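You operate a simulated robot arm through the tools that you are given. There is no shell and no other tool.

You are at the controls of a simulated two-armed robot. One attempt, no reset.

Task
Leak-test the red port at 1 bar for five seconds, then vent it.
Fine: first shut the black star knob and snug the red wing nut into the green. Never pump past 1 bar. Shut the knob at zero.

It is judged by the outcome, as a careful person would: the job done as asked, and still so three seconds after it is handed in. It fails if anything else is knocked over, pushed out of place, dropped, spilled or broken.

Robot
Two 7-joint arms with fingered hands on one trunk that stands fixed in place. Base frame: the origin is at the foot of the trunk, x ahead of it, y to its left, z up; the work surface is at about z = 0.86. Lengths are in m, angles in rad, forces in N, time in s.
The left shoulder is at [0.05, 0.214, 0.869], the right one opposite. With the tool pointing down near the work surface each hand reaches from about 0.36 to 0.88 m from the base axis, measured 20 degrees to its own side. Payload 3 kg a hand.
The TCP of each hand is the grasp point between the finger pads, 0.026 m short of the fingertips. In the tool frame z runs along the fingers and y along their closing line. Largest opening 0.132 m; the body of the gripper starts 0.073 m behind the TCP. The gripper is a hand of 3 fingers: y runs from the thumb to the fingers, the wrist lies at [0, 0, -0.229] in the tool frame.
Orientation is told as [roll, pitch, yaw] about the base's x, y, z axes, in that order, counted from this pose: with the fingers straight down and closing along the base's y, the tool's x points along the base's -x, its y along +y and its z along -z.

Tools
- The arms move only by the tool nudge_tool. It takes "left_plan", "right_plan" or both (then of equal length, played together; a hand with none holds still); each is one flat list of numbers, 6 for each row, row after row: the shift along the tool's x, y, z in units of 250 mm (1.0 is 250 mm), then the turn, a rotation vector about the tool's x, y, z in units of 180 degrees (1.0 is 180 degrees). In form: [dx, dy, dz, ax, ay, az, dx, dy, dz, ax, ay, az, ...]. A call has 1 to 20 rows; each row is the pose to reach, as a shift and turn from the pose commanded when the call began, along the tool's axes at that moment. A call with a number of a shift or a turn outside -1 to 1 is refused whole. Rows are played at 5 a second. More than 0.05 m and 0.15 rad between two rows, and nothing of the call is played. Where a pose cannot be reached the arm comes as near as it can. A force on the tool above 40 N (or 10 N above the force at the start of the call, whichever is more), or a blocked arm, ends the call early, and 0.2 s more pass. In this call time passes only in rows, and 0.2 s behind the last. The reply holds the time, the measured pose of the TCP, the force on the tool along the base axes, the opening and the grip force, in the units named above and with some noise, with the torque about the TCP (base axes, N m) and any sound that the robot's microphone picked up, and new pictures: "pictures" is both (left out), scene, wrist or none (wrist: the cameras of the hands that moved).
- Cameras (640 x 400 px; columns grow to the right, rows downward): "scene" is now at [0.0269, -0.0471, 1.51]; the picture's right is [-0.52, -0.85, 0.00], its down [-0.48, 0.29, -0.83] and it looks along [0.70, -0.43, -0.56] (base axes); focal length 348 px, centre (320, 200). "left" rides on the left gripper at [-0.062, 0.003, -0.092] in its tool frame; the picture's right is [-0.05, -1.00, 0.00], its down [0.83, -0.04, -0.56] and it looks along [0.55, -0.03, 0.83] (tool axes); focal length 230 px, centre (320, 200). "right" rides on the right gripper at [0.061, 0.003, -0.092] in its tool frame; the picture's right is [-0.05, 1.00, 0.00], its down [-0.83, -0.04, -0.56] and it looks along [-0.55, -0.03, 0.83] (tool axes); focal length 230 px, centre (320, 200). There is no depth. A picture from a camera that has moved, and an enlarged one, comes with that camera's place and axes in the base frame and with its lens.
- move_fingers(finger1, finger2, thumb_bend, hand): sets how far each is bent, from 0 (flat) to 100 (curled in); at 30 the hand is open as for a grip, at 70 the pads meet at the TCP. One left out holds its place. A second passes; each finger stops where it meets its share of the squeeze, and holds until it gets a number again. It is the only way to open and close the hand. It gives what a move gives, with no picture; readings hold the bend of each and the force on the fingers (four entries, about 0 where the hand has none), thumb and palm.
- pan_tilt(pan, tilt): turns the head with the scene camera to pan (to the left, within 1.501 rad either way) and tilt (down, from -0.506 to 1.204), counted from straight ahead of the robot. It gives what a move gives, and a new picture of the scene camera.
- zoom(camera, box): a new picture of the part [left, top, right, bottom] of that camera's present view, enlarged. The clock stands still meanwhile.
- finish_job(): hands the job in; it is judged then, once.

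Places have to be worked out from the pictures, the camera data and where the tool is seen. Open the grippers and draw the arms clear of the work before you hand the job in, unless the task says otherwise.

The tools are called after "Call:" as name(argument=value, ...) on one line, values as JSON. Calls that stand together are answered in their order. nudge_tool: Moves the arms, as the interface text tells. Its arguments: {"type":"object","properties":{"left_plan":{"type":"array"},"right_plan":{"type":"array"},"pictures":{"type":"string","enum":["both","scene","wrist","none"]}},"required":[]} The other tools are called the same way: move_fingers (finger1, finger2, thumb_bend, hand) moves the fingers one by one; pan_tilt (pan, tilt) turns the head that bears the scene camera; zoom (camera, box) takes an enlarged picture of a part of a camera's view; finish_job () hands the job in.

At the start:

```text
time_s: 0.0
left_eef_pos: [0.4355, -0.0349, 1.2657]
left_ee_rot: [0.001, 0.0, -0.476]
left_contact_force: [0.1, 0.8, -0.3]
left_ft_torque: [0.04, 0.0, 0.02]
left_finger_gap: 0.1321
left_gripper_force: 0.1
left_shape: jaw
left_bend: [30.0, 30.0, 30.0]
left_finger forces: [0.1, 0.1, 0.0, 0.0, 0.0, 0.0]
right_eef_pos: [0.3526, -0.4012, 1.2547]
right_ee_rot: [0.0, 0.0, -0.478]
right_contact_force: [0.5, -0.2, 0.8]
right_ft_torque: [-0.01, 0.0, -0.01]
right_finger_gap: 0.1318
right_gripper_force: 0.0
right_shape: jaw
right_bend: [30.0, 30.0, 30.0]
right_finger forces: [0.1, 0.1, 0.1, 0.0, 0.1, 0.0]
head pan, tilt: [-0.548, 0.6]
```

scene: 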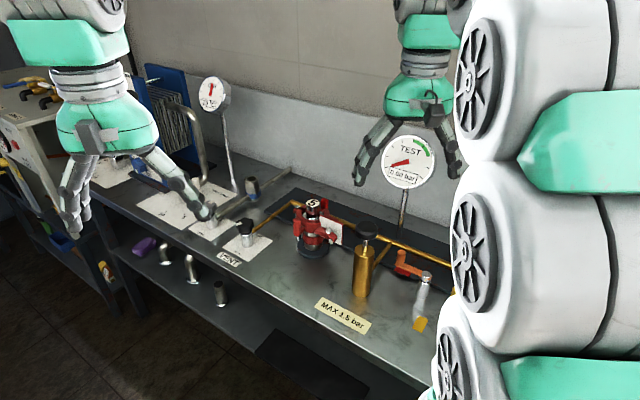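
right: 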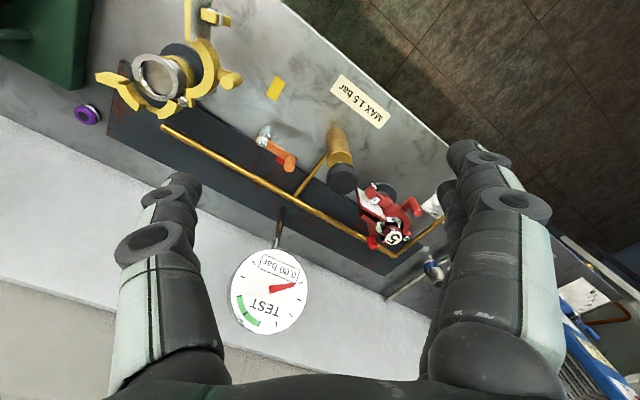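
left: 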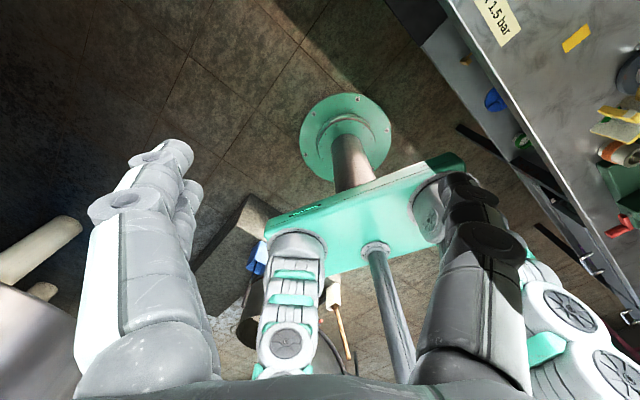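

The scene shows a test rig with a gauge "TEST" at 0.00 bar, a red winged part, a brass pump-like cylinder, and a red lever valve. I zoom in for details before moving anything.

Call:
zoom(camera="scene", box=[200, 160, 460, 340])

Call:
zoom(camera="scene", box=[270, 180, 370, 260])

Call:
zoom(camera="right", box=[220, 100, 460, 300])

Call:
zoom(camera="right", box=[70, 0, 270, 140])

```text
2.22 times, centred on (330, 250) of scene
camera zoom: at [0.0269, -0.0471, 1.51], right [-0.52, -0.85, 0.0], down [-0.48, 0.29, -0.83], along [0.7, -0.43, -0.56], focal length 773 px, centre (298, 89)
```

zoom: 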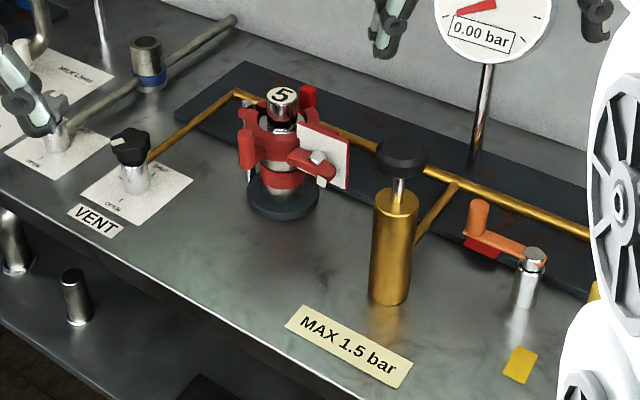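

```text
5.00 times, centred on (320, 220) of scene
camera zoom: at [0.0269, -0.0471, 1.51], right [-0.52, -0.85, 0.0], down [-0.48, 0.29, -0.83], along [0.7, -0.43, -0.56], focal length 1739 px, centre (320, 100)
```

zoom: 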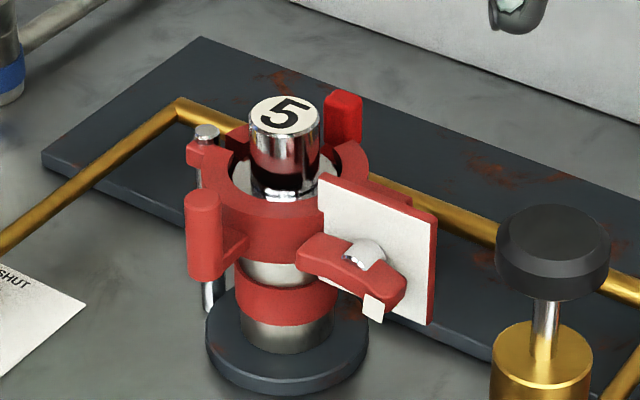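

```text
2.00 times, centred on (340, 200) of right
camera zoom: at [0.2991, -0.3686, 1.3492], right [0.51, 0.86, 0.0], down [0.72, -0.42, 0.56], along [0.48, -0.28, -0.83], focal length 460 px, centre (280, 200)
```

zoom: 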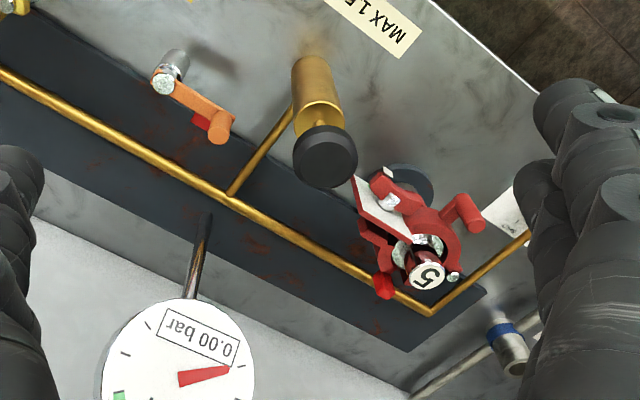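

```text
2.86 times, centred on (170, 70) of right
camera zoom: at [0.2991, -0.3686, 1.3492], right [0.51, 0.86, 0.0], down [0.72, -0.42, 0.56], along [0.48, -0.28, -0.83], focal length 657 px, centre (749, 571)
```

zoom: 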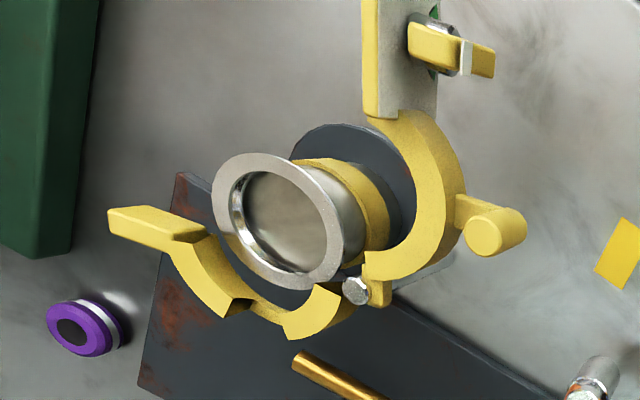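

The lever of the selector appears to lie over a red square, and the red clamp has a wing nut against a pale plate. I turn the head to see the rig more centrally.

Call:
pan_tilt(pan=-0.65, tilt=0.75)

```text
time_s: 0.7
left_eef_pos: [0.4348, -0.0355, 1.2634]
left_ee_rot: [0.0, -0.001, -0.478]
left_contact_force: [0.8, 0.1, 0.8]
left_ft_torque: [-0.01, -0.01, -0.01]
left_finger_gap: 0.1319
left_gripper_force: 0.0
left_shape: jaw
left_bend: [30.0, 30.0, 30.0]
left_finger forces: [0.0, 0.0, 0.1, 0.1, 0.0, 0.0]
right_eef_pos: [0.3516, -0.4003, 1.2549]
right_ee_rot: [-0.001, 0.0, -0.477]
right_contact_force: [0.1, -0.5, -0.6]
right_ft_torque: [-0.01, 0.05, 0.01]
right_finger_gap: 0.1319
right_gripper_force: 0.0
right_shape: jaw
right_bend: [30.0, 30.0, 30.0]
right_finger forces: [0.0, 0.0, 0.0, 0.1, 0.0, 0.1]
head pan, tilt: [-0.649, 0.75]
```

scene: 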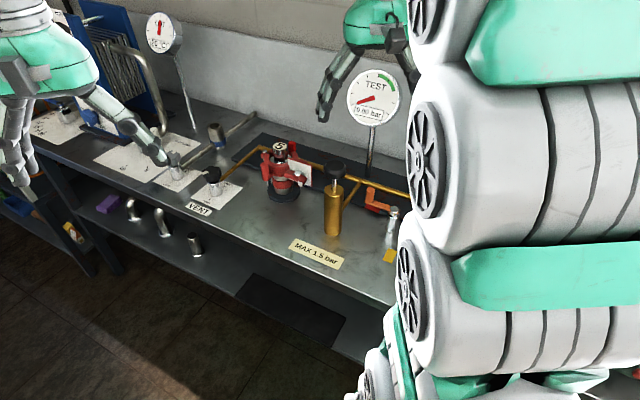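

The pump stands near (0.455, -0.42), the red port near (0.645, -0.404), the vent knob near (0.76, -0.255), by my rays. I zoom in on the vent knob, the clamp, the lever and the gauge.

Call:
zoom(camera="scene", box=[170, 150, 250, 220])

Call:
zoom(camera="scene", box=[340, 60, 410, 130])

Call:
zoom(camera="scene", box=[350, 170, 420, 270])

Call:
zoom(camera="right", box=[350, 180, 430, 260])

Call:
zoom(camera="right", box=[240, 60, 360, 200])

```text
5.71 times, centred on (210, 185) of scene
camera zoom: at [0.0175, -0.0511, 1.4971], right [-0.6, -0.8, 0.0], down [-0.54, 0.41, -0.73], along [0.58, -0.44, -0.68], focal length 1987 px, centre (949, 286)
```

zoom: 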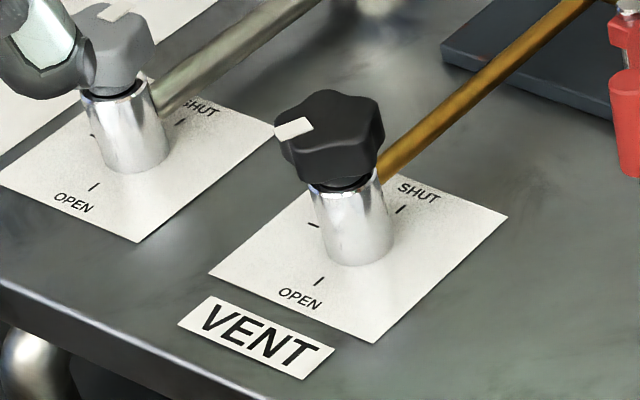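

```text
5.71 times, centred on (375, 95) of scene
camera zoom: at [0.0175, -0.0511, 1.4971], right [-0.6, -0.8, 0.0], down [-0.54, 0.41, -0.73], along [0.58, -0.44, -0.68], focal length 1987 px, centre (6, 800)
```

zoom: 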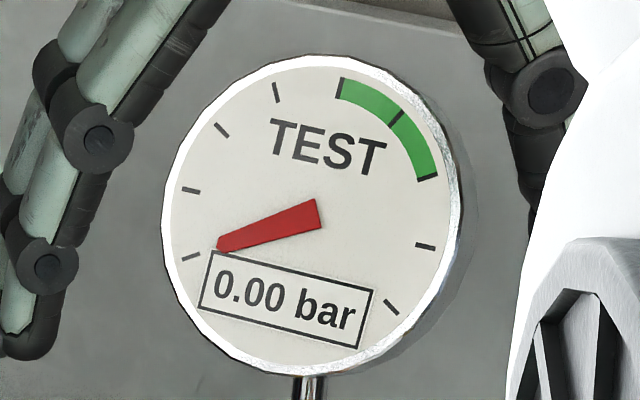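

```text
4.00 times, centred on (385, 220) of scene
camera zoom: at [0.0175, -0.0511, 1.4971], right [-0.6, -0.8, 0.0], down [-0.54, 0.41, -0.73], along [0.58, -0.44, -0.68], focal length 1391 px, centre (60, 120)
```

zoom: 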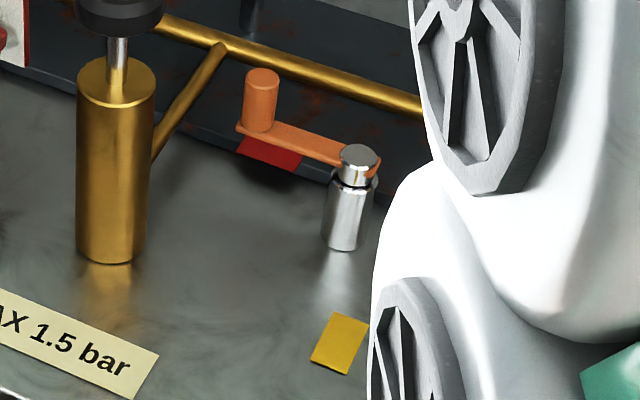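

```text
5.00 times, centred on (390, 220) of right
camera zoom: at [0.299, -0.3685, 1.3493], right [0.51, 0.86, 0.0], down [0.72, -0.42, 0.56], along [0.48, -0.28, -0.83], focal length 1150 px, centre (-30, 100)
```

zoom: 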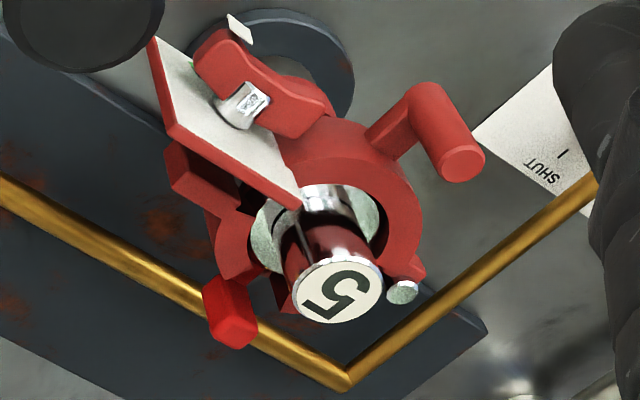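

```text
2.86 times, centred on (300, 130) of right
camera zoom: at [0.299, -0.3685, 1.3493], right [0.51, 0.86, 0.0], down [0.72, -0.42, 0.56], along [0.48, -0.28, -0.83], focal length 657 px, centre (377, 400)
```

zoom: 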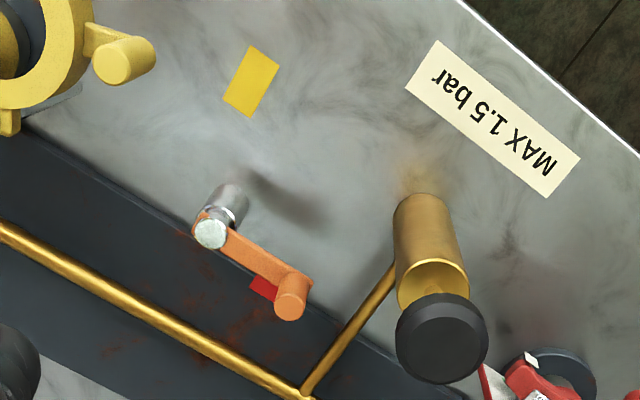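

The orange selector lever already lies over the red square, so the pump feeds the red port. The vent knob's white mark is between OPEN and the middle tick. The wing nut faces the table front, around (0.57, -0.40, 0.975), so I bring the left hand round horizontally, well clear of it, to view its scale.

Call:
nudge_tool(left_plan=[-0.0452, -0.0497, 0.0529, 0.0107, -0.0345, 0.0107, -0.0904, -0.0994, 0.1057, 0.0215, -0.069, 0.0215, -0.1356, -0.1491, 0.1586, 0.0322, -0.1035, 0.0322, -0.1809, -0.1989, 0.2114, 0.043, -0.138, 0.043, -0.2261, -0.2486, 0.2643, 0.0537, -0.1725, 0.0537, -0.2713, -0.2983, 0.3171, 0.0645, -0.207, 0.0645, -0.3165, -0.348, 0.37, 0.0752, -0.2415, 0.0752, -0.3617, -0.3977, 0.4229, 0.0859, -0.276, 0.0859, -0.4069, -0.4474, 0.4757, 0.0967, -0.3105, 0.0967, -0.4521, -0.4971, 0.5286, 0.1074, -0.345, 0.1074, -0.4974, -0.5469, 0.5814, 0.1182, -0.3795, 0.1182, -0.5426, -0.5966, 0.6343, 0.1289, -0.414, 0.1289, -0.5878, -0.6463, 0.6871, 0.1397, -0.4485, 0.1397, -0.633, -0.696, 0.74, 0.1504, -0.483, 0.1504], pictures="both")

```text
time_s: 3.7
left_eef_pos: [0.4943, -0.2634, 1.0794]
left_ee_rot: [-0.977, -1.568, -0.107]
left_contact_force: [0.2, 0.0, 0.0]
left_ft_torque: [0.02, -0.01, -0.01]
left_finger_gap: 0.1319
left_gripper_force: 0.0
left_shape: jaw
left_bend: [30.0, 30.0, 30.0]
left_finger forces: [0.0, 0.0, 0.0, 0.0, 0.0, 0.0]
left hand out of reach, approached as far as the arm can: row 13
right_eef_pos: [0.3515, -0.4004, 1.2557]
right_ee_rot: [0.0, 0.0, -0.478]
right_contact_force: [-0.4, -0.2, 0.6]
right_ft_torque: [0.02, 0.09, -0.04]
right_finger_gap: 0.1318
right_gripper_force: 0.0
right_shape: jaw
right_bend: [30.0, 30.0, 30.0]
right_finger forces: [0.0, 0.1, 0.0, 0.1, 0.0, 0.1]
head pan, tilt: [-0.649, 0.75]
camera left: at [0.455, -0.1819, 1.1418], right [-0.88, -0.47, 0.05], down [-0.3, 0.47, -0.83], along [0.36, -0.75, -0.56], focal length 230 px, centre (320, 200)
```

scene: 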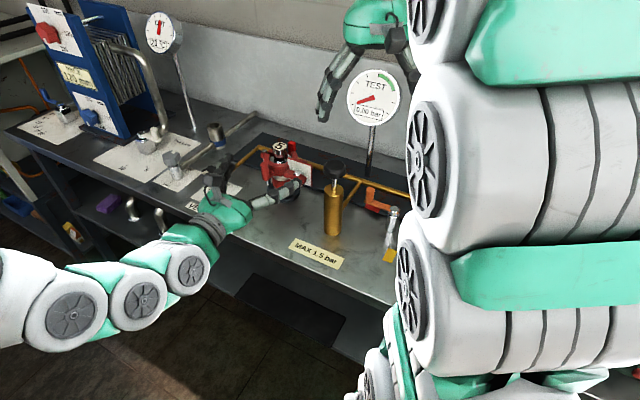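
left: 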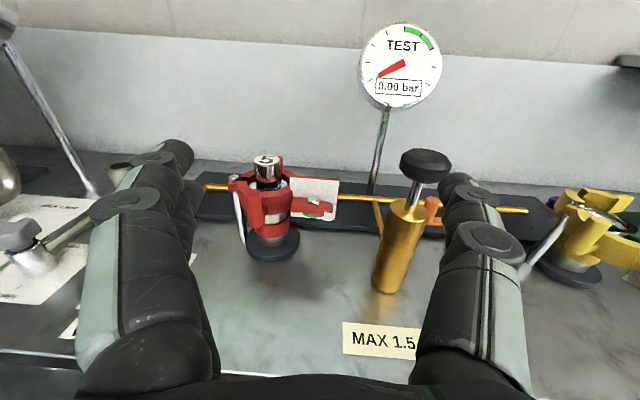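

The left hand is level and its camera faces the clamp; I zoom in on the wing nut and its green mark.

Call:
zoom(camera="left", box=[220, 140, 360, 270])

Call:
zoom(camera="left", box=[285, 180, 345, 225])

Call:
zoom(camera="left", box=[480, 160, 640, 300])

```text
3.08 times, centred on (290, 205) of left
camera zoom: at [0.455, -0.1819, 1.1418], right [-0.88, -0.47, 0.05], down [-0.3, 0.47, -0.83], along [0.36, -0.75, -0.56], focal length 708 px, centre (412, 185)
```

zoom: 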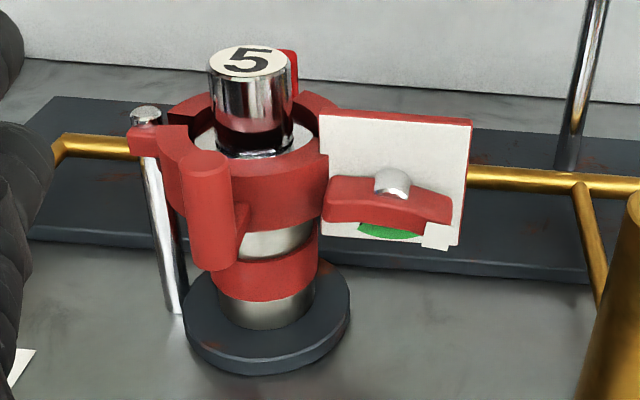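

```text
8.89 times, centred on (315, 202) of left
camera zoom: at [0.455, -0.1819, 1.1418], right [-0.88, -0.47, 0.05], down [-0.3, 0.47, -0.83], along [0.36, -0.75, -0.56], focal length 2045 px, centre (364, 178)
```

zoom: 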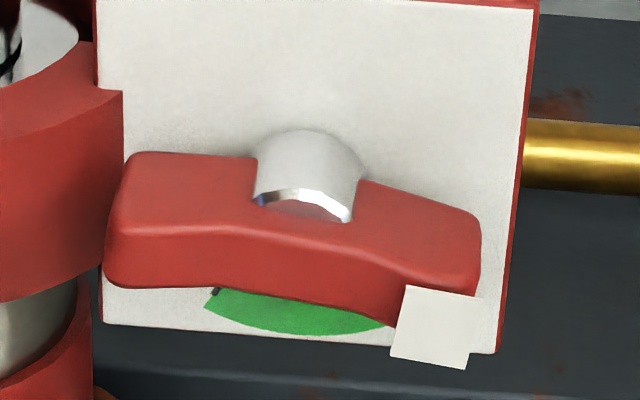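

```text
2.86 times, centred on (560, 230) of left
camera zoom: at [0.455, -0.1819, 1.1418], right [-0.88, -0.47, 0.05], down [-0.3, 0.47, -0.83], along [0.36, -0.75, -0.56], focal length 657 px, centre (-366, 114)
```

zoom: 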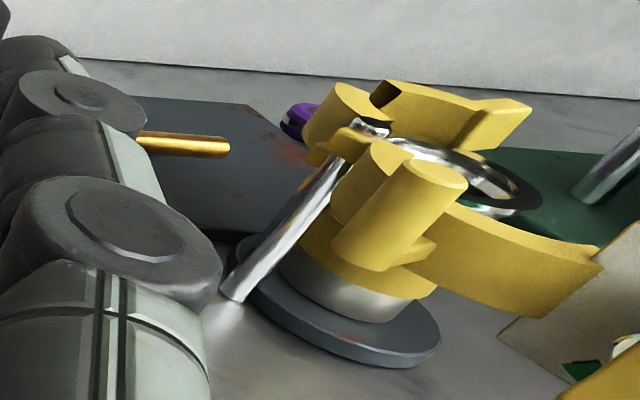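

In the front view the nut's white pointer tab is at about 20° below the right; the green arc lies at the bottom, so it needs roughly 70° clockwise. I lower the left hand to the nut's height (z≈0.97), still ~0.1 m short of it, rolling it so the thumb is on top and the fingers below the wing.

Call:
nudge_tool(left_plan=[0.0367, 0.0011, 0.0118, 0, 0, -0.0417, 0.0733, 0.0022, 0.0235, 0, 0, -0.0833, 0.11, 0.0033, 0.0353, 0, 0, -0.125, 0.1467, 0.0043, 0.047, 0, 0, -0.1667, 0.1833, 0.0054, 0.0588, 0, 0, -0.2083, 0.22, 0.0065, 0.0705, 0, 0, -0.25, 0.2567, 0.0076, 0.0823, 0, 0, -0.2917, 0.2933, 0.0087, 0.094, 0, 0, -0.3333, 0.33, 0.0098, 0.1058, 0, 0, -0.375, 0.3667, 0.0108, 0.1175, 0, 0, -0.4167, 0.4033, 0.0119, 0.1293, 0, 0, -0.4583, 0.44, 0.013, 0.141, 0, 0, -0.5], pictures="both")

```text
time_s: 6.3
left_eef_pos: [0.5165, -0.2921, 0.9695]
left_ee_rot: [-1.571, 0.001, 0.491]
left_contact_force: [1.6, 0.1, -0.4]
left_ft_torque: [0.0, -0.01, 0.01]
left_finger_gap: 0.1318
left_gripper_force: 0.0
left_shape: jaw
left_bend: [30.0, 30.0, 30.0]
left_finger forces: [0.1, 0.1, 0.1, 0.1, 0.0, 0.1]
right_eef_pos: [0.3527, -0.4001, 1.2557]
right_ee_rot: [0.001, -0.001, -0.477]
right_contact_force: [0.3, 0.0, -0.4]
right_ft_torque: [-0.02, -0.03, 0.01]
right_finger_gap: 0.1319
right_gripper_force: 0.0
right_shape: jaw
right_bend: [30.0, 30.0, 30.0]
right_finger forces: [0.0, 0.0, 0.1, 0.0, 0.0, 0.0]
head pan, tilt: [-0.649, 0.75]
camera left: at [0.5272, -0.1823, 0.9665], right [0.05, 0.03, 1.0], down [-0.99, 0.1, 0.04], along [-0.1, -0.99, 0.03], focal length 230 px, centre (320, 200)
```

scene: 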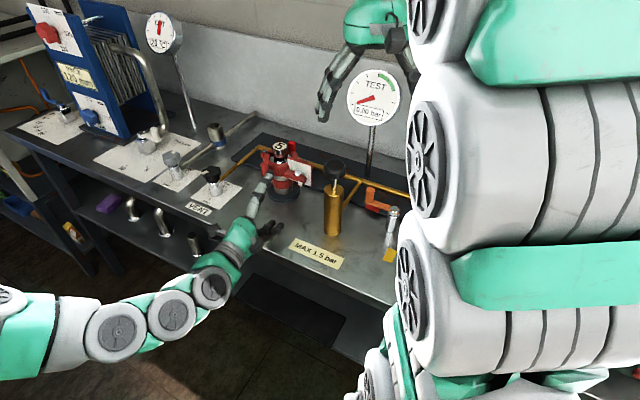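
left: 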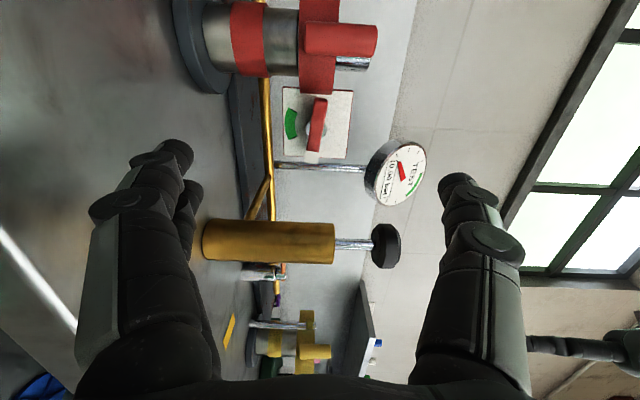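

Now the left camera looks level at the plate; I zoom in to read the pointer and the green arc straight on.

Call:
zoom(camera="left", box=[270, 70, 370, 175])

```text
3.81 times, centred on (320, 122) of left
camera zoom: at [0.5272, -0.1823, 0.9665], right [0.05, 0.03, 1.0], down [-0.99, 0.1, 0.04], along [-0.1, -0.99, 0.03], focal length 876 px, centre (320, 495)
```

zoom: 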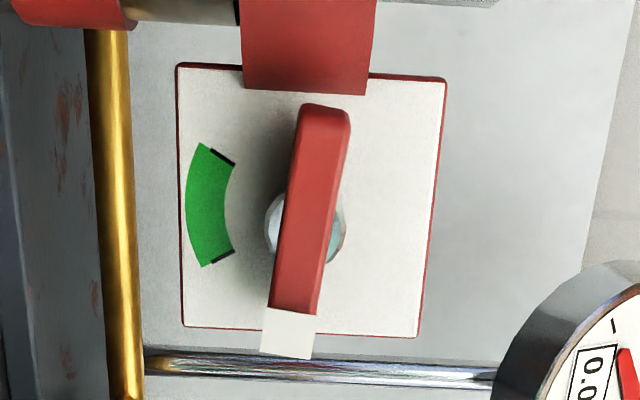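

Seen level, the pointer is ~10° below horizontal and the green arc is centred straight below the hub (about ±35°), so ~80° clockwise brings it to mid-green. The hub axis is at about e-line (0.57, -0.40, 0.967). I part-close the left fingers before approaching.

Call:
move_fingers(hand="left", finger1=58, finger2=58, thumb_bend=58)

Call:
zoom(camera="left", box=[0, 0, 640, 400])

```text
time_s: 7.3
left_eef_pos: [0.5157, -0.2912, 0.97]
left_ee_rot: [-1.57, 0.0, 0.49]
left_contact_force: [0.6, -0.2, 0.3]
left_ft_torque: [0.03, 0.04, 0.02]
left_finger_gap: 0.0453
left_gripper_force: 0.0
left_shape: fingers
left_bend: [57.0, 57.0, 57.0]
left_finger forces: [0.1, 0.0, 0.1, 0.1, 0.0, 0.0]
right_eef_pos: [0.3523, -0.4009, 1.2553]
right_ee_rot: [0.0, 0.0, -0.48]
right_contact_force: [-0.9, 1.0, 0.1]
right_ft_torque: [0.0, 0.0, -0.02]
right_finger_gap: 0.132
right_gripper_force: 0.1
right_shape: jaw
right_bend: [30.0, 30.0, 30.0]
right_finger forces: [0.0, 0.0, 0.1, 0.0, 0.0, 0.1]
head pan, tilt: [-0.649, 0.75]
```

```text
1.00 times, centred on (320, 200) of left (not enlarged: the box is as wide or as high as the picture)
camera zoom: at [0.5269, -0.1825, 0.9665], right [0.05, 0.02, 1.0], down [-0.99, 0.1, 0.04], along [-0.1, -0.99, 0.03], focal length 230 px, centre (320, 200)
```

zoom: 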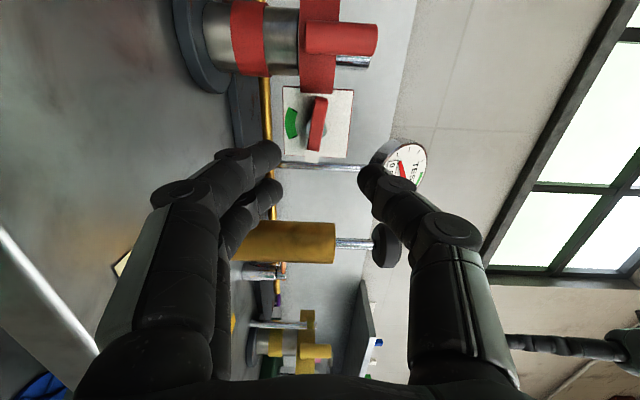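

The fingers are half closed with a 45 mm gap, straddling the wing's plane. I advance 70 mm toward the nut, then check.

Call:
nudge_tool(left_plan=[0.001, 0.002, 0.047, 0, 0, 0, 0.003, 0.005, 0.093, 0, 0, 0, 0.004, 0.007, 0.14, 0, 0, 0, 0.005, 0.009, 0.187, 0, 0, 0, 0.006, 0.011, 0.233, 0, 0, 0, 0.007, 0.012, 0.28, 0, 0, 0], pictures="both")

Call:
zoom(camera="left", box=[220, 0, 440, 220])

Call:
zoom(camera="scene", box=[220, 120, 340, 240])

```text
time_s: 8.7
left_eef_pos: [0.5462, -0.3565, 0.9677]
left_ee_rot: [-1.569, 0.001, 0.49]
left_contact_force: [-0.1, -0.2, -0.4]
left_ft_torque: [0.02, -0.01, 0.01]
left_finger_gap: 0.045
left_gripper_force: 0.1
left_shape: fingers
left_bend: [57.0, 57.0, 57.0]
left_finger forces: [0.0, 0.0, 0.0, 0.1, 0.0, 0.0]
right_eef_pos: [0.3517, -0.4014, 1.2547]
right_ee_rot: [0.001, 0.001, -0.479]
right_contact_force: [0.9, 0.9, -0.5]
right_ft_torque: [0.02, -0.03, 0.03]
right_finger_gap: 0.1319
right_gripper_force: 0.2
right_shape: jaw
right_bend: [30.0, 30.0, 30.0]
right_finger forces: [0.1, 0.0, 0.1, 0.0, 0.0, 0.0]
head pan, tilt: [-0.649, 0.75]
camera left: at [0.557, -0.2466, 0.9646], right [0.05, 0.02, 1.0], down [-0.99, 0.1, 0.04], along [-0.1, -0.99, 0.03], focal length 230 px, centre (320, 200)
```

scene: 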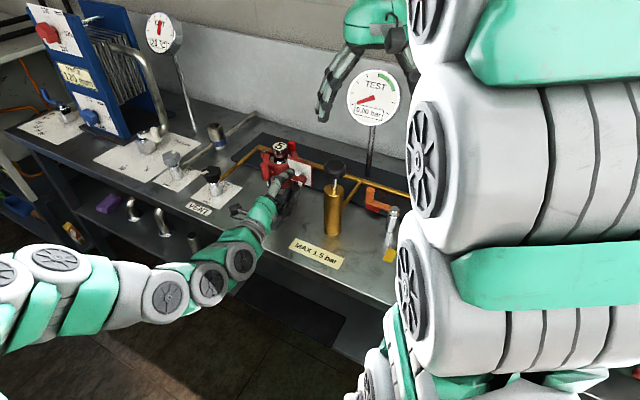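
left: 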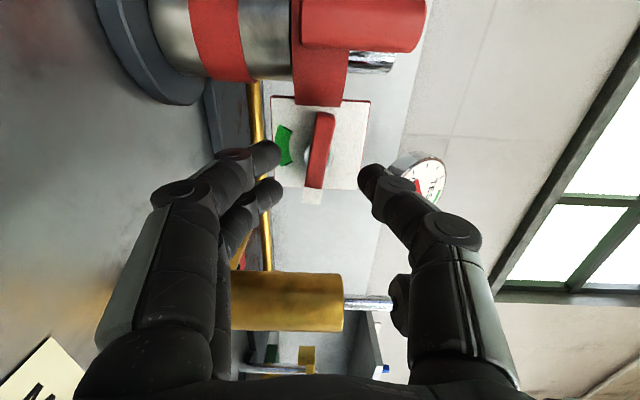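

```text
1.82 times, centred on (330, 110) of left
camera zoom: at [0.557, -0.2466, 0.9646], right [0.05, 0.02, 1.0], down [-0.99, 0.1, 0.04], along [-0.1, -0.99, 0.03], focal length 418 px, centre (302, 364)
```

zoom: 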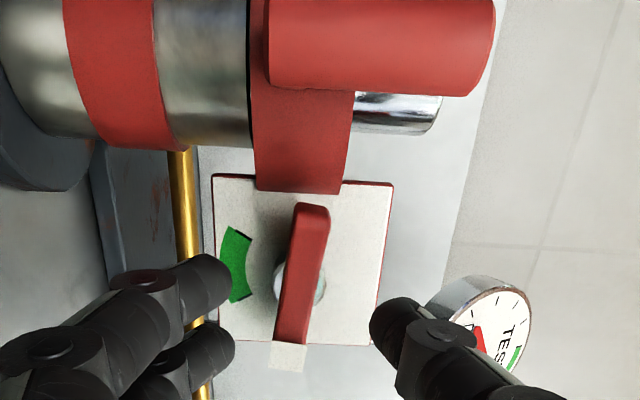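

```text
3.33 times, centred on (280, 180) of scene
camera zoom: at [0.0175, -0.0511, 1.4971], right [-0.6, -0.8, 0.0], down [-0.54, 0.41, -0.73], along [0.58, -0.44, -0.68], focal length 1159 px, centre (453, 267)
```

zoom: 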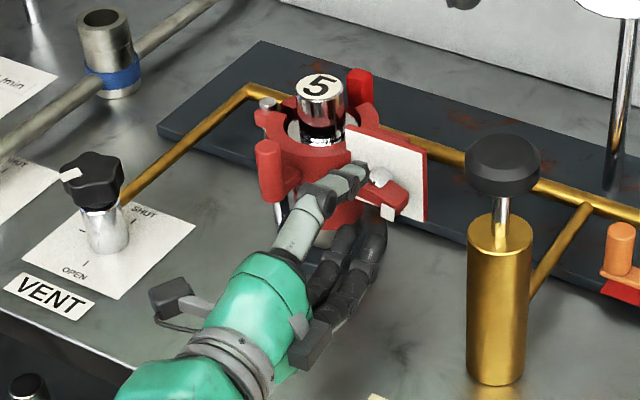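

The hand is aligned with the hub to within a couple of mm. I move the last 20 mm in and roll 10° to match the wing, leaving the tips just in front of the hub.

Call:
nudge_tool(left_plan=[-0.003, 0, 0.026, 0, 0, 0.0185, -0.005, 0, 0.053, 0, 0, 0.037, -0.008, 0, 0.079, 0, 0, 0.0556], pictures="wrist")

Call:
zoom(camera="left", box=[220, 0, 440, 220])

Call:
zoom(camera="scene", box=[250, 130, 330, 210])

```text
time_s: 9.5
left_eef_pos: [0.5552, -0.3729, 0.9658]
left_ee_rot: [-1.567, -0.175, 0.491]
left_contact_force: [0.2, 0.1, -0.6]
left_ft_torque: [-0.02, 0.02, 0.0]
left_finger_gap: 0.0452
left_gripper_force: 0.1
left_shape: fingers
left_bend: [57.0, 57.0, 57.0]
left_finger forces: [0.0, 0.0, 0.1, 0.0, 0.0, 0.0]
right_eef_pos: [0.3529, -0.4, 1.2552]
right_ee_rot: [-0.002, 0.0, -0.477]
right_contact_force: [0.3, 0.3, -0.6]
right_ft_torque: [0.0, -0.01, 0.0]
right_finger_gap: 0.132
right_gripper_force: 0.1
right_shape: jaw
right_bend: [30.0, 30.0, 30.0]
right_finger forces: [0.2, 0.0, 0.0, 0.0, 0.0, 0.0]
head pan, tilt: [-0.649, 0.75]
camera left: at [0.5664, -0.2635, 0.9737], right [-0.11, -0.06, 0.99], down [-0.99, 0.1, -0.1], along [-0.09, -0.99, -0.07], focal length 230 px, centre (320, 200)
```

left: 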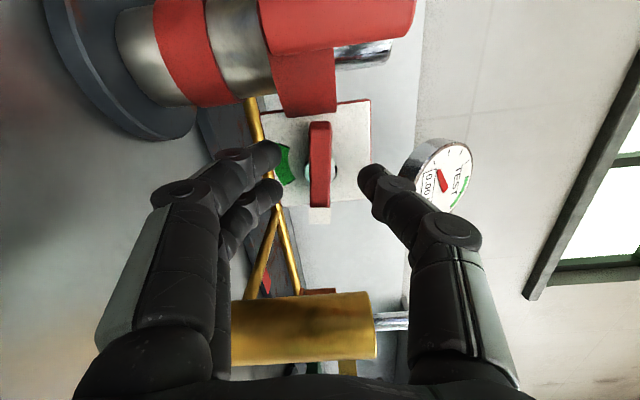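

```text
1.82 times, centred on (330, 110) of left
camera zoom: at [0.5664, -0.2635, 0.9737], right [-0.11, -0.06, 0.99], down [-0.99, 0.1, -0.1], along [-0.09, -0.99, -0.07], focal length 418 px, centre (302, 364)
```

zoom: 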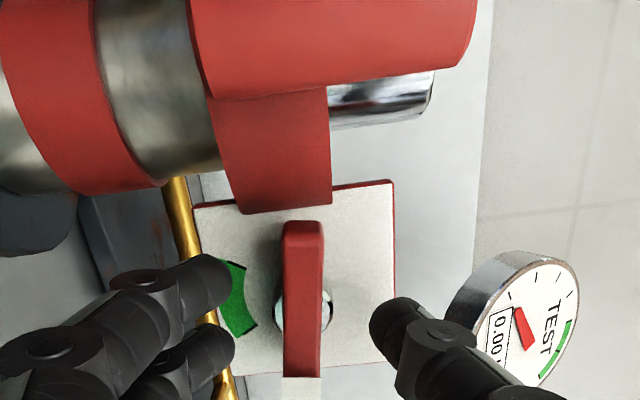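

```text
5.00 times, centred on (290, 170) of scene
camera zoom: at [0.0175, -0.0511, 1.4971], right [-0.6, -0.8, 0.0], down [-0.54, 0.41, -0.73], along [0.58, -0.44, -0.68], focal length 1739 px, centre (470, 350)
```

zoom: 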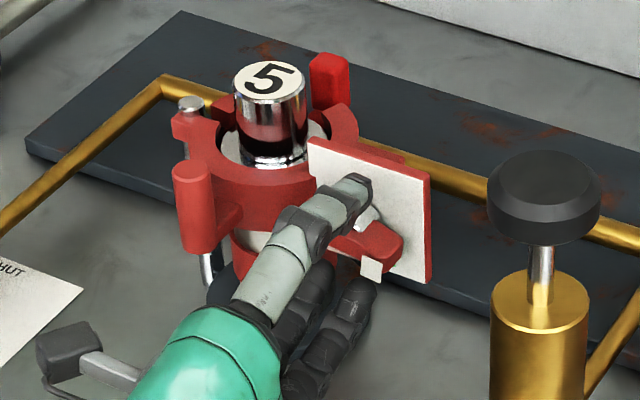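

The wing is centred and parallel between thumb and fingers. I close on it.

Call:
move_fingers(hand="left", finger1=70, finger2=70, thumb_bend=70)

Call:
zoom(camera="left", box=[220, 0, 440, 220])

Call:
zoom(camera="scene", box=[250, 130, 330, 210])

```text
time_s: 10.5
left_eef_pos: [0.5555, -0.3736, 0.9659]
left_ee_rot: [-1.569, -0.173, 0.493]
left_contact_force: [0.7, 0.0, -2.5]
left_ft_torque: [0.08, 0.03, 0.02]
left_finger_gap: 0.0135
left_gripper_force: 4.8
left_shape: fingers
left_bend: [67.0, 67.0, 69.0]
left_finger forces: [2.8, 2.5, 0.0, 0.0, 3.0, 0.1]
right_eef_pos: [0.3514, -0.4011, 1.2559]
right_ee_rot: [0.0, 0.001, -0.478]
right_contact_force: [0.0, -1.3, 0.0]
right_ft_torque: [-0.01, 0.02, 0.0]
right_finger_gap: 0.1321
right_gripper_force: 0.0
right_shape: jaw
right_bend: [30.0, 30.0, 30.0]
right_finger forces: [0.0, 0.1, 0.0, 0.0, 0.1, 0.0]
head pan, tilt: [-0.649, 0.75]
```

```text
1.82 times, centred on (330, 110) of left
camera zoom: at [0.5666, -0.2633, 0.974], right [-0.11, -0.06, 0.99], down [-0.99, 0.1, -0.1], along [-0.09, -0.99, -0.07], focal length 418 px, centre (302, 364)
```

zoom: 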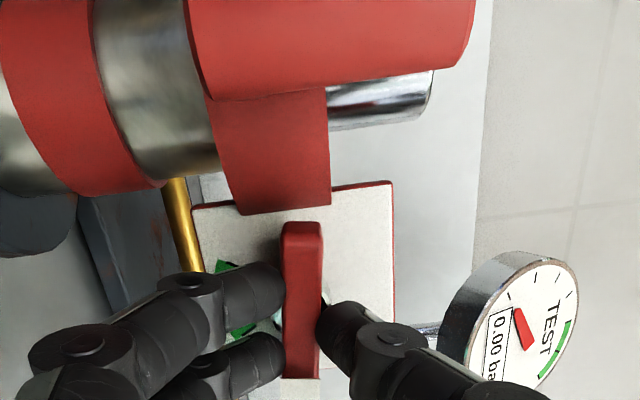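

```text
5.00 times, centred on (290, 170) of scene
camera zoom: at [0.0175, -0.0511, 1.4971], right [-0.6, -0.8, 0.0], down [-0.54, 0.41, -0.73], along [0.58, -0.44, -0.68], focal length 1739 px, centre (470, 350)
```

zoom: 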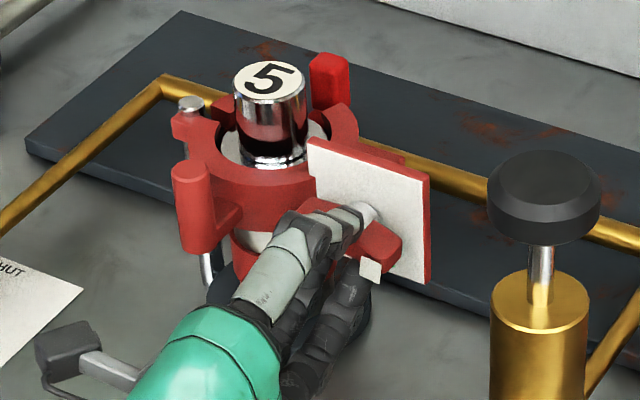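

The wing is held with about 5 N. I squeeze a bit harder before turning.

Call:
move_fingers(hand="left", finger1=78, finger2=78, thumb_bend=78)

```text
time_s: 11.5
left_eef_pos: [0.5555, -0.3722, 0.9668]
left_ee_rot: [-1.569, -0.177, 0.493]
left_contact_force: [4.9, -4.2, 0.3]
left_ft_torque: [-0.01, 0.01, 0.02]
left_finger_gap: 0.0121
left_gripper_force: 14.6
left_shape: fingers
left_bend: [70.0, 71.0, 69.0]
left_finger forces: [7.1, 7.1, 0.0, 0.0, 14.2, 0.1]
right_eef_pos: [0.352, -0.3999, 1.2557]
right_ee_rot: [-0.001, -0.001, -0.478]
right_contact_force: [0.2, 0.7, 0.1]
right_ft_torque: [0.0, 0.01, 0.05]
right_finger_gap: 0.1319
right_gripper_force: 0.1
right_shape: jaw
right_bend: [30.0, 30.0, 30.0]
right_finger forces: [0.0, 0.0, 0.1, 0.0, 0.1, 0.1]
head pan, tilt: [-0.649, 0.75]
```

The grip is about 14 N. I roll clockwise 40° in small steps and check torque and pointer.

Call:
nudge_tool(left_plan=[0, 0, 0, 0, 0, 0.0278, 0, 0, 0, 0, 0, 0.0556, 0, 0, 0, 0, 0, 0.0833, 0, 0, 0, 0, 0, 0.1111, 0, 0, 0, 0, 0, 0.1389, 0, 0, 0, 0, 0, 0.1667, 0, 0, 0, 0, 0, 0.1944, 0, 0, 0, 0, 0, 0.2222], pictures="both")

Call:
zoom(camera="left", box=[220, 0, 440, 220])

Call:
zoom(camera="scene", box=[250, 130, 330, 210])

```text
time_s: 13.3
left_eef_pos: [0.5565, -0.371, 0.9669]
left_ee_rot: [-1.567, -0.872, 0.486]
left_contact_force: [-2.4, -12.6, -16.4]
left_ft_torque: [0.21, 0.21, -0.14]
left_finger_gap: 0.0119
left_gripper_force: 13.6
left_shape: fingers
left_bend: [70.0, 71.0, 70.0]
left_finger forces: [8.4, 8.3, 0.1, 0.1, 10.7, 0.0]
right_eef_pos: [0.3511, -0.4008, 1.255]
right_ee_rot: [0.001, 0.0, -0.479]
right_contact_force: [0.1, -0.1, 0.1]
right_ft_torque: [-0.03, 0.0, 0.0]
right_finger_gap: 0.1316
right_gripper_force: 0.0
right_shape: jaw
right_bend: [30.0, 30.0, 30.0]
right_finger forces: [0.1, 0.0, 0.0, 0.0, 0.1, 0.1]
head pan, tilt: [-0.649, 0.75]
camera left: at [0.5504, -0.2716, 1.0125], right [-0.65, -0.35, 0.68], down [-0.76, 0.22, -0.61], along [0.06, -0.91, -0.41], focal length 230 px, centre (320, 200)
```

scene: 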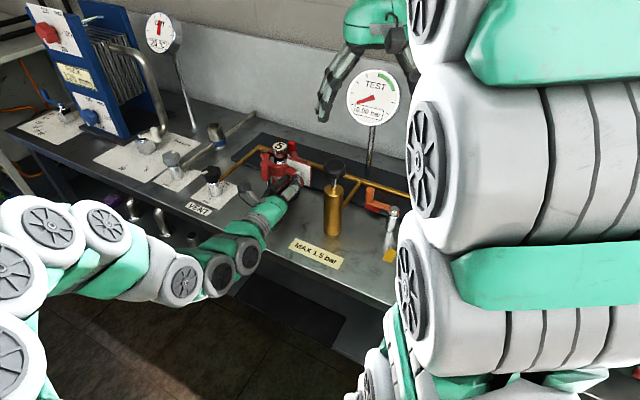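
left: 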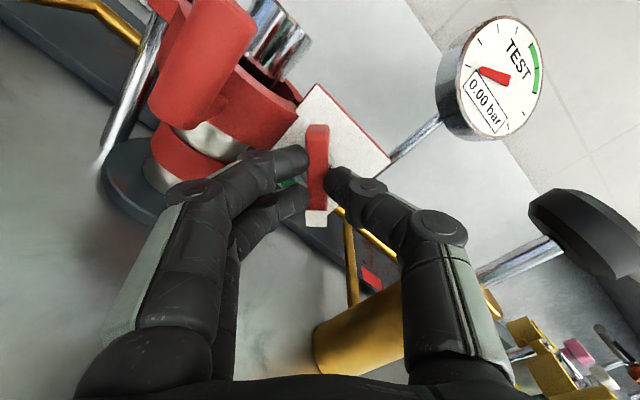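

```text
1.82 times, centred on (330, 110) of left
camera zoom: at [0.5504, -0.2716, 1.0125], right [-0.65, -0.35, 0.68], down [-0.76, 0.22, -0.61], along [0.06, -0.91, -0.41], focal length 418 px, centre (302, 364)
```

zoom: 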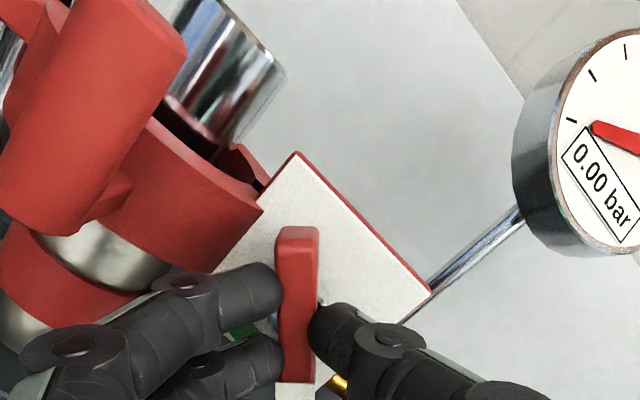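

```text
5.00 times, centred on (290, 170) of scene
camera zoom: at [0.0176, -0.0515, 1.4971], right [-0.6, -0.8, 0.0], down [-0.54, 0.41, -0.73], along [0.58, -0.44, -0.68], focal length 1739 px, centre (470, 350)
```

zoom: 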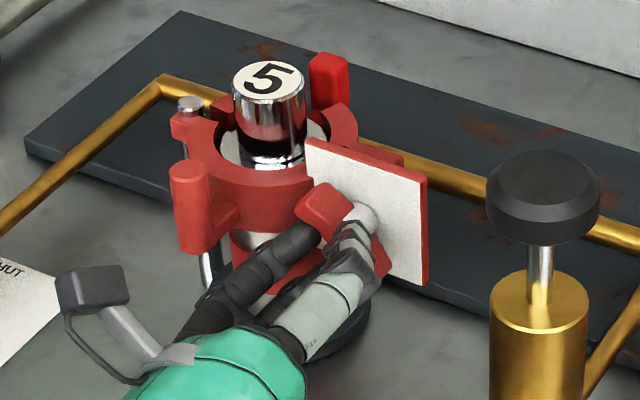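

The wing follows: it's now near -50°, at the edge of the green, with low torque. I continue another 25° with a tiny shift to ease the side load.

Call:
nudge_tool(left_plan=[0.001, 0.0005, 0, 0, 0, 0.0278, 0.002, 0.001, 0, 0, 0, 0.0556, 0.004, 0.001, 0, 0, 0, 0.0833, 0.005, 0.002, 0, 0, 0, 0.1111, 0.006, 0.002, 0, 0, 0, 0.1389], pictures="wrist")

Call:
zoom(camera="left", box=[220, 60, 440, 260])

Call:
zoom(camera="scene", box=[250, 130, 330, 210])

```text
time_s: 14.5
left_eef_pos: [0.5561, -0.3711, 0.9662]
left_ee_rot: [-1.569, -1.311, 0.489]
left_contact_force: [2.3, -12.0, -7.0]
left_ft_torque: [0.06, 0.07, -0.07]
left_finger_gap: 0.0118
left_gripper_force: 14.3
left_shape: fingers
left_bend: [70.0, 71.0, 70.0]
left_finger forces: [7.2, 6.4, 0.0, 0.0, 13.5, 0.1]
right_eef_pos: [0.3522, -0.4007, 1.2552]
right_ee_rot: [-0.001, 0.0, -0.477]
right_contact_force: [-0.2, 0.8, 0.0]
right_ft_torque: [0.03, 0.0, 0.01]
right_finger_gap: 0.1319
right_gripper_force: 0.0
right_shape: jaw
right_bend: [30.0, 30.0, 30.0]
right_finger forces: [0.1, 0.0, 0.0, 0.0, 0.1, 0.1]
head pan, tilt: [-0.649, 0.75]
camera left: at [0.53, -0.2819, 1.0246], right [-0.84, -0.45, 0.31], down [-0.49, 0.37, -0.79], along [0.24, -0.81, -0.53], focal length 230 px, centre (320, 200)
```

left: 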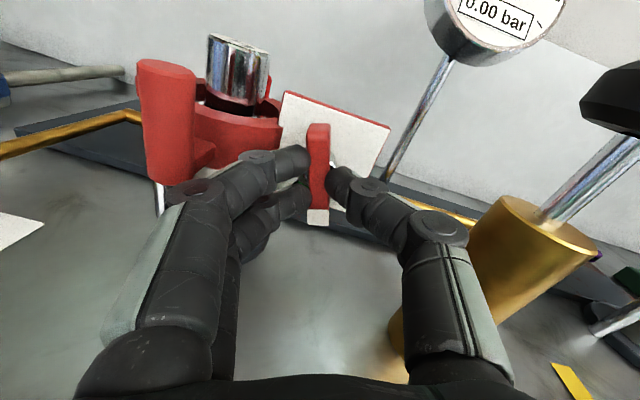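

```text
2.00 times, centred on (330, 160) of left
camera zoom: at [0.53, -0.2819, 1.0246], right [-0.84, -0.45, 0.31], down [-0.49, 0.37, -0.79], along [0.24, -0.81, -0.53], focal length 460 px, centre (300, 280)
```

zoom: 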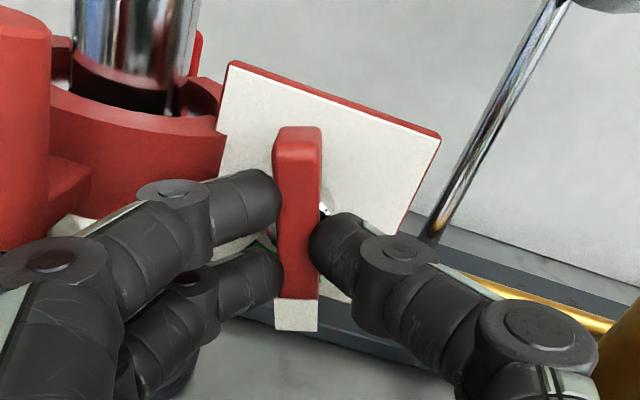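

```text
5.00 times, centred on (290, 170) of scene
camera zoom: at [0.0176, -0.0514, 1.4971], right [-0.6, -0.8, 0.0], down [-0.54, 0.41, -0.73], along [0.58, -0.44, -0.68], focal length 1739 px, centre (470, 350)
```

zoom: 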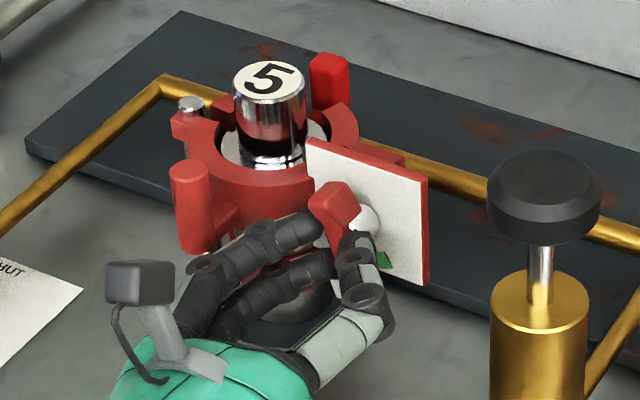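

The pointer is at about -75° and green shows to its right, so it is inside the green. I turn 13° more to sit mid-green.

Call:
nudge_tool(left_plan=[0, 0, 0, 0, 0, 0.024, 0, 0, 0, 0, 0, 0.048, 0, 0, 0, 0, 0, 0.0722], pictures="wrist")

Call:
zoom(camera="left", box=[220, 60, 440, 260])

Call:
zoom(camera="scene", box=[250, 130, 330, 210])

```text
time_s: 15.3
left_eef_pos: [0.5569, -0.371, 0.9667]
left_ee_rot: [-1.538, -1.54, 0.457]
left_contact_force: [2.9, -6.0, -9.6]
left_ft_torque: [0.1, 0.1, -0.05]
left_finger_gap: 0.0119
left_gripper_force: 13.5
left_shape: fingers
left_bend: [71.0, 71.0, 70.0]
left_finger forces: [7.9, 6.9, 0.0, 0.0, 13.4, 0.0]
right_eef_pos: [0.3521, -0.4003, 1.2557]
right_ee_rot: [0.001, 0.001, -0.479]
right_contact_force: [0.1, -0.3, 0.0]
right_ft_torque: [0.0, -0.02, -0.01]
right_finger_gap: 0.132
right_gripper_force: 0.0
right_shape: jaw
right_bend: [30.0, 30.0, 30.0]
right_finger forces: [0.0, 0.0, 0.1, 0.1, 0.0, 0.1]
head pan, tilt: [-0.649, 0.75]
camera left: at [0.5183, -0.2888, 1.0273], right [-0.88, -0.47, 0.09], down [-0.32, 0.46, -0.83], along [0.35, -0.76, -0.55], focal length 230 px, centre (320, 200)
```

left: 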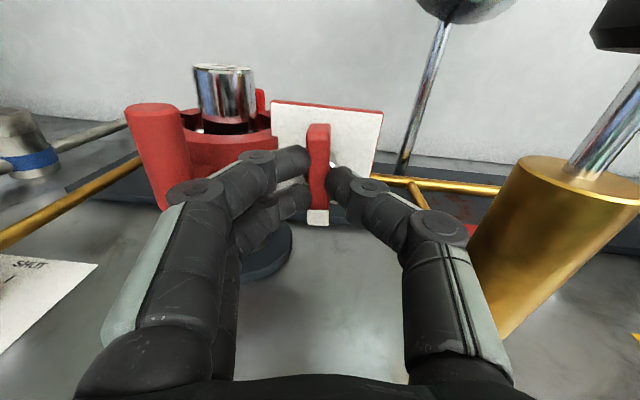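

```text
2.00 times, centred on (330, 160) of left
camera zoom: at [0.5183, -0.2888, 1.0273], right [-0.88, -0.47, 0.09], down [-0.32, 0.46, -0.83], along [0.35, -0.76, -0.55], focal length 460 px, centre (300, 280)
```

zoom: 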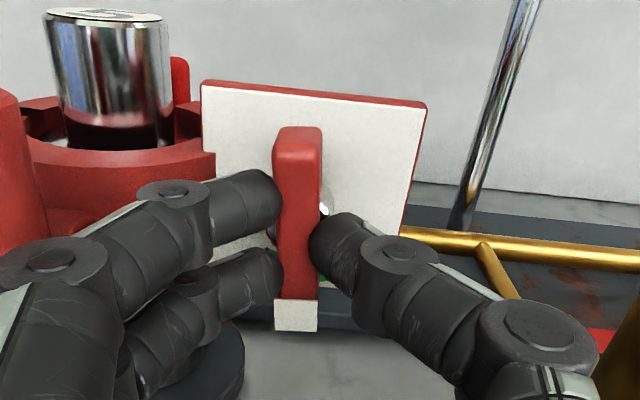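

```text
5.00 times, centred on (290, 170) of scene
camera zoom: at [0.0177, -0.0513, 1.4971], right [-0.6, -0.8, 0.0], down [-0.54, 0.41, -0.73], along [0.58, -0.44, -0.68], focal length 1739 px, centre (470, 350)
```

zoom: 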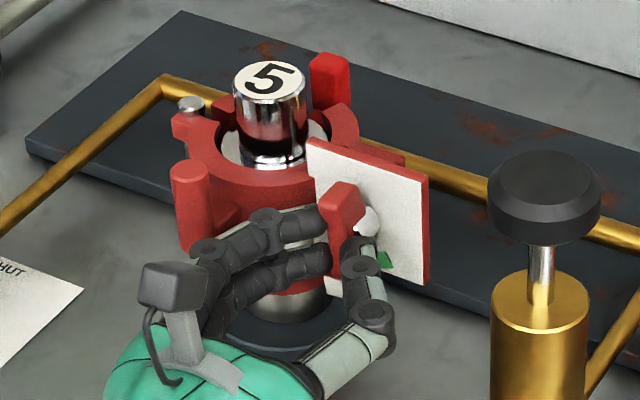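

The pointer is straight down, mid-green. I open the fingers gently.

Call:
move_fingers(hand="left", finger1=58, finger2=58, thumb_bend=58)

Call:
zoom(camera="left", box=[220, 60, 440, 260])

```text
time_s: 16.3
left_eef_pos: [0.5572, -0.3714, 0.9654]
left_ee_rot: [-1.539, -1.536, 0.459]
left_contact_force: [0.5, -0.4, -0.9]
left_ft_torque: [-0.01, -0.01, -0.01]
left_finger_gap: 0.0436
left_gripper_force: 0.1
left_shape: fingers
left_bend: [57.0, 57.0, 57.0]
left_finger forces: [0.1, 0.0, 0.0, 0.0, 0.0, 0.1]
right_eef_pos: [0.3511, -0.4009, 1.2551]
right_ee_rot: [0.001, -0.001, -0.478]
right_contact_force: [0.3, 0.2, -1.3]
right_ft_torque: [-0.02, 0.04, 0.0]
right_finger_gap: 0.1318
right_gripper_force: 0.0
right_shape: jaw
right_bend: [30.0, 30.0, 30.0]
right_finger forces: [0.0, 0.0, 0.0, 0.0, 0.1, 0.0]
head pan, tilt: [-0.649, 0.75]
```

```text
2.00 times, centred on (330, 160) of left
camera zoom: at [0.5181, -0.2888, 1.0273], right [-0.88, -0.47, 0.09], down [-0.33, 0.46, -0.83], along [0.35, -0.76, -0.55], focal length 460 px, centre (300, 280)
```

zoom: 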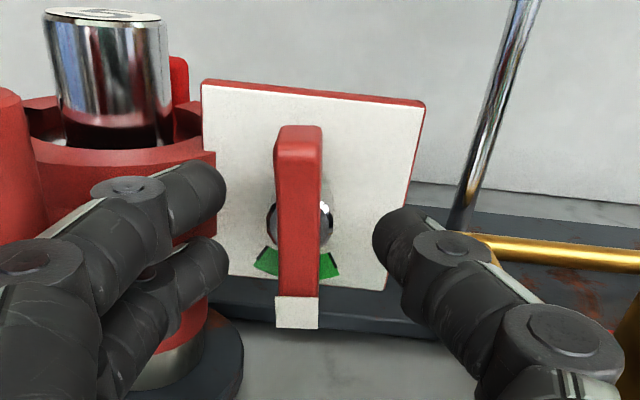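

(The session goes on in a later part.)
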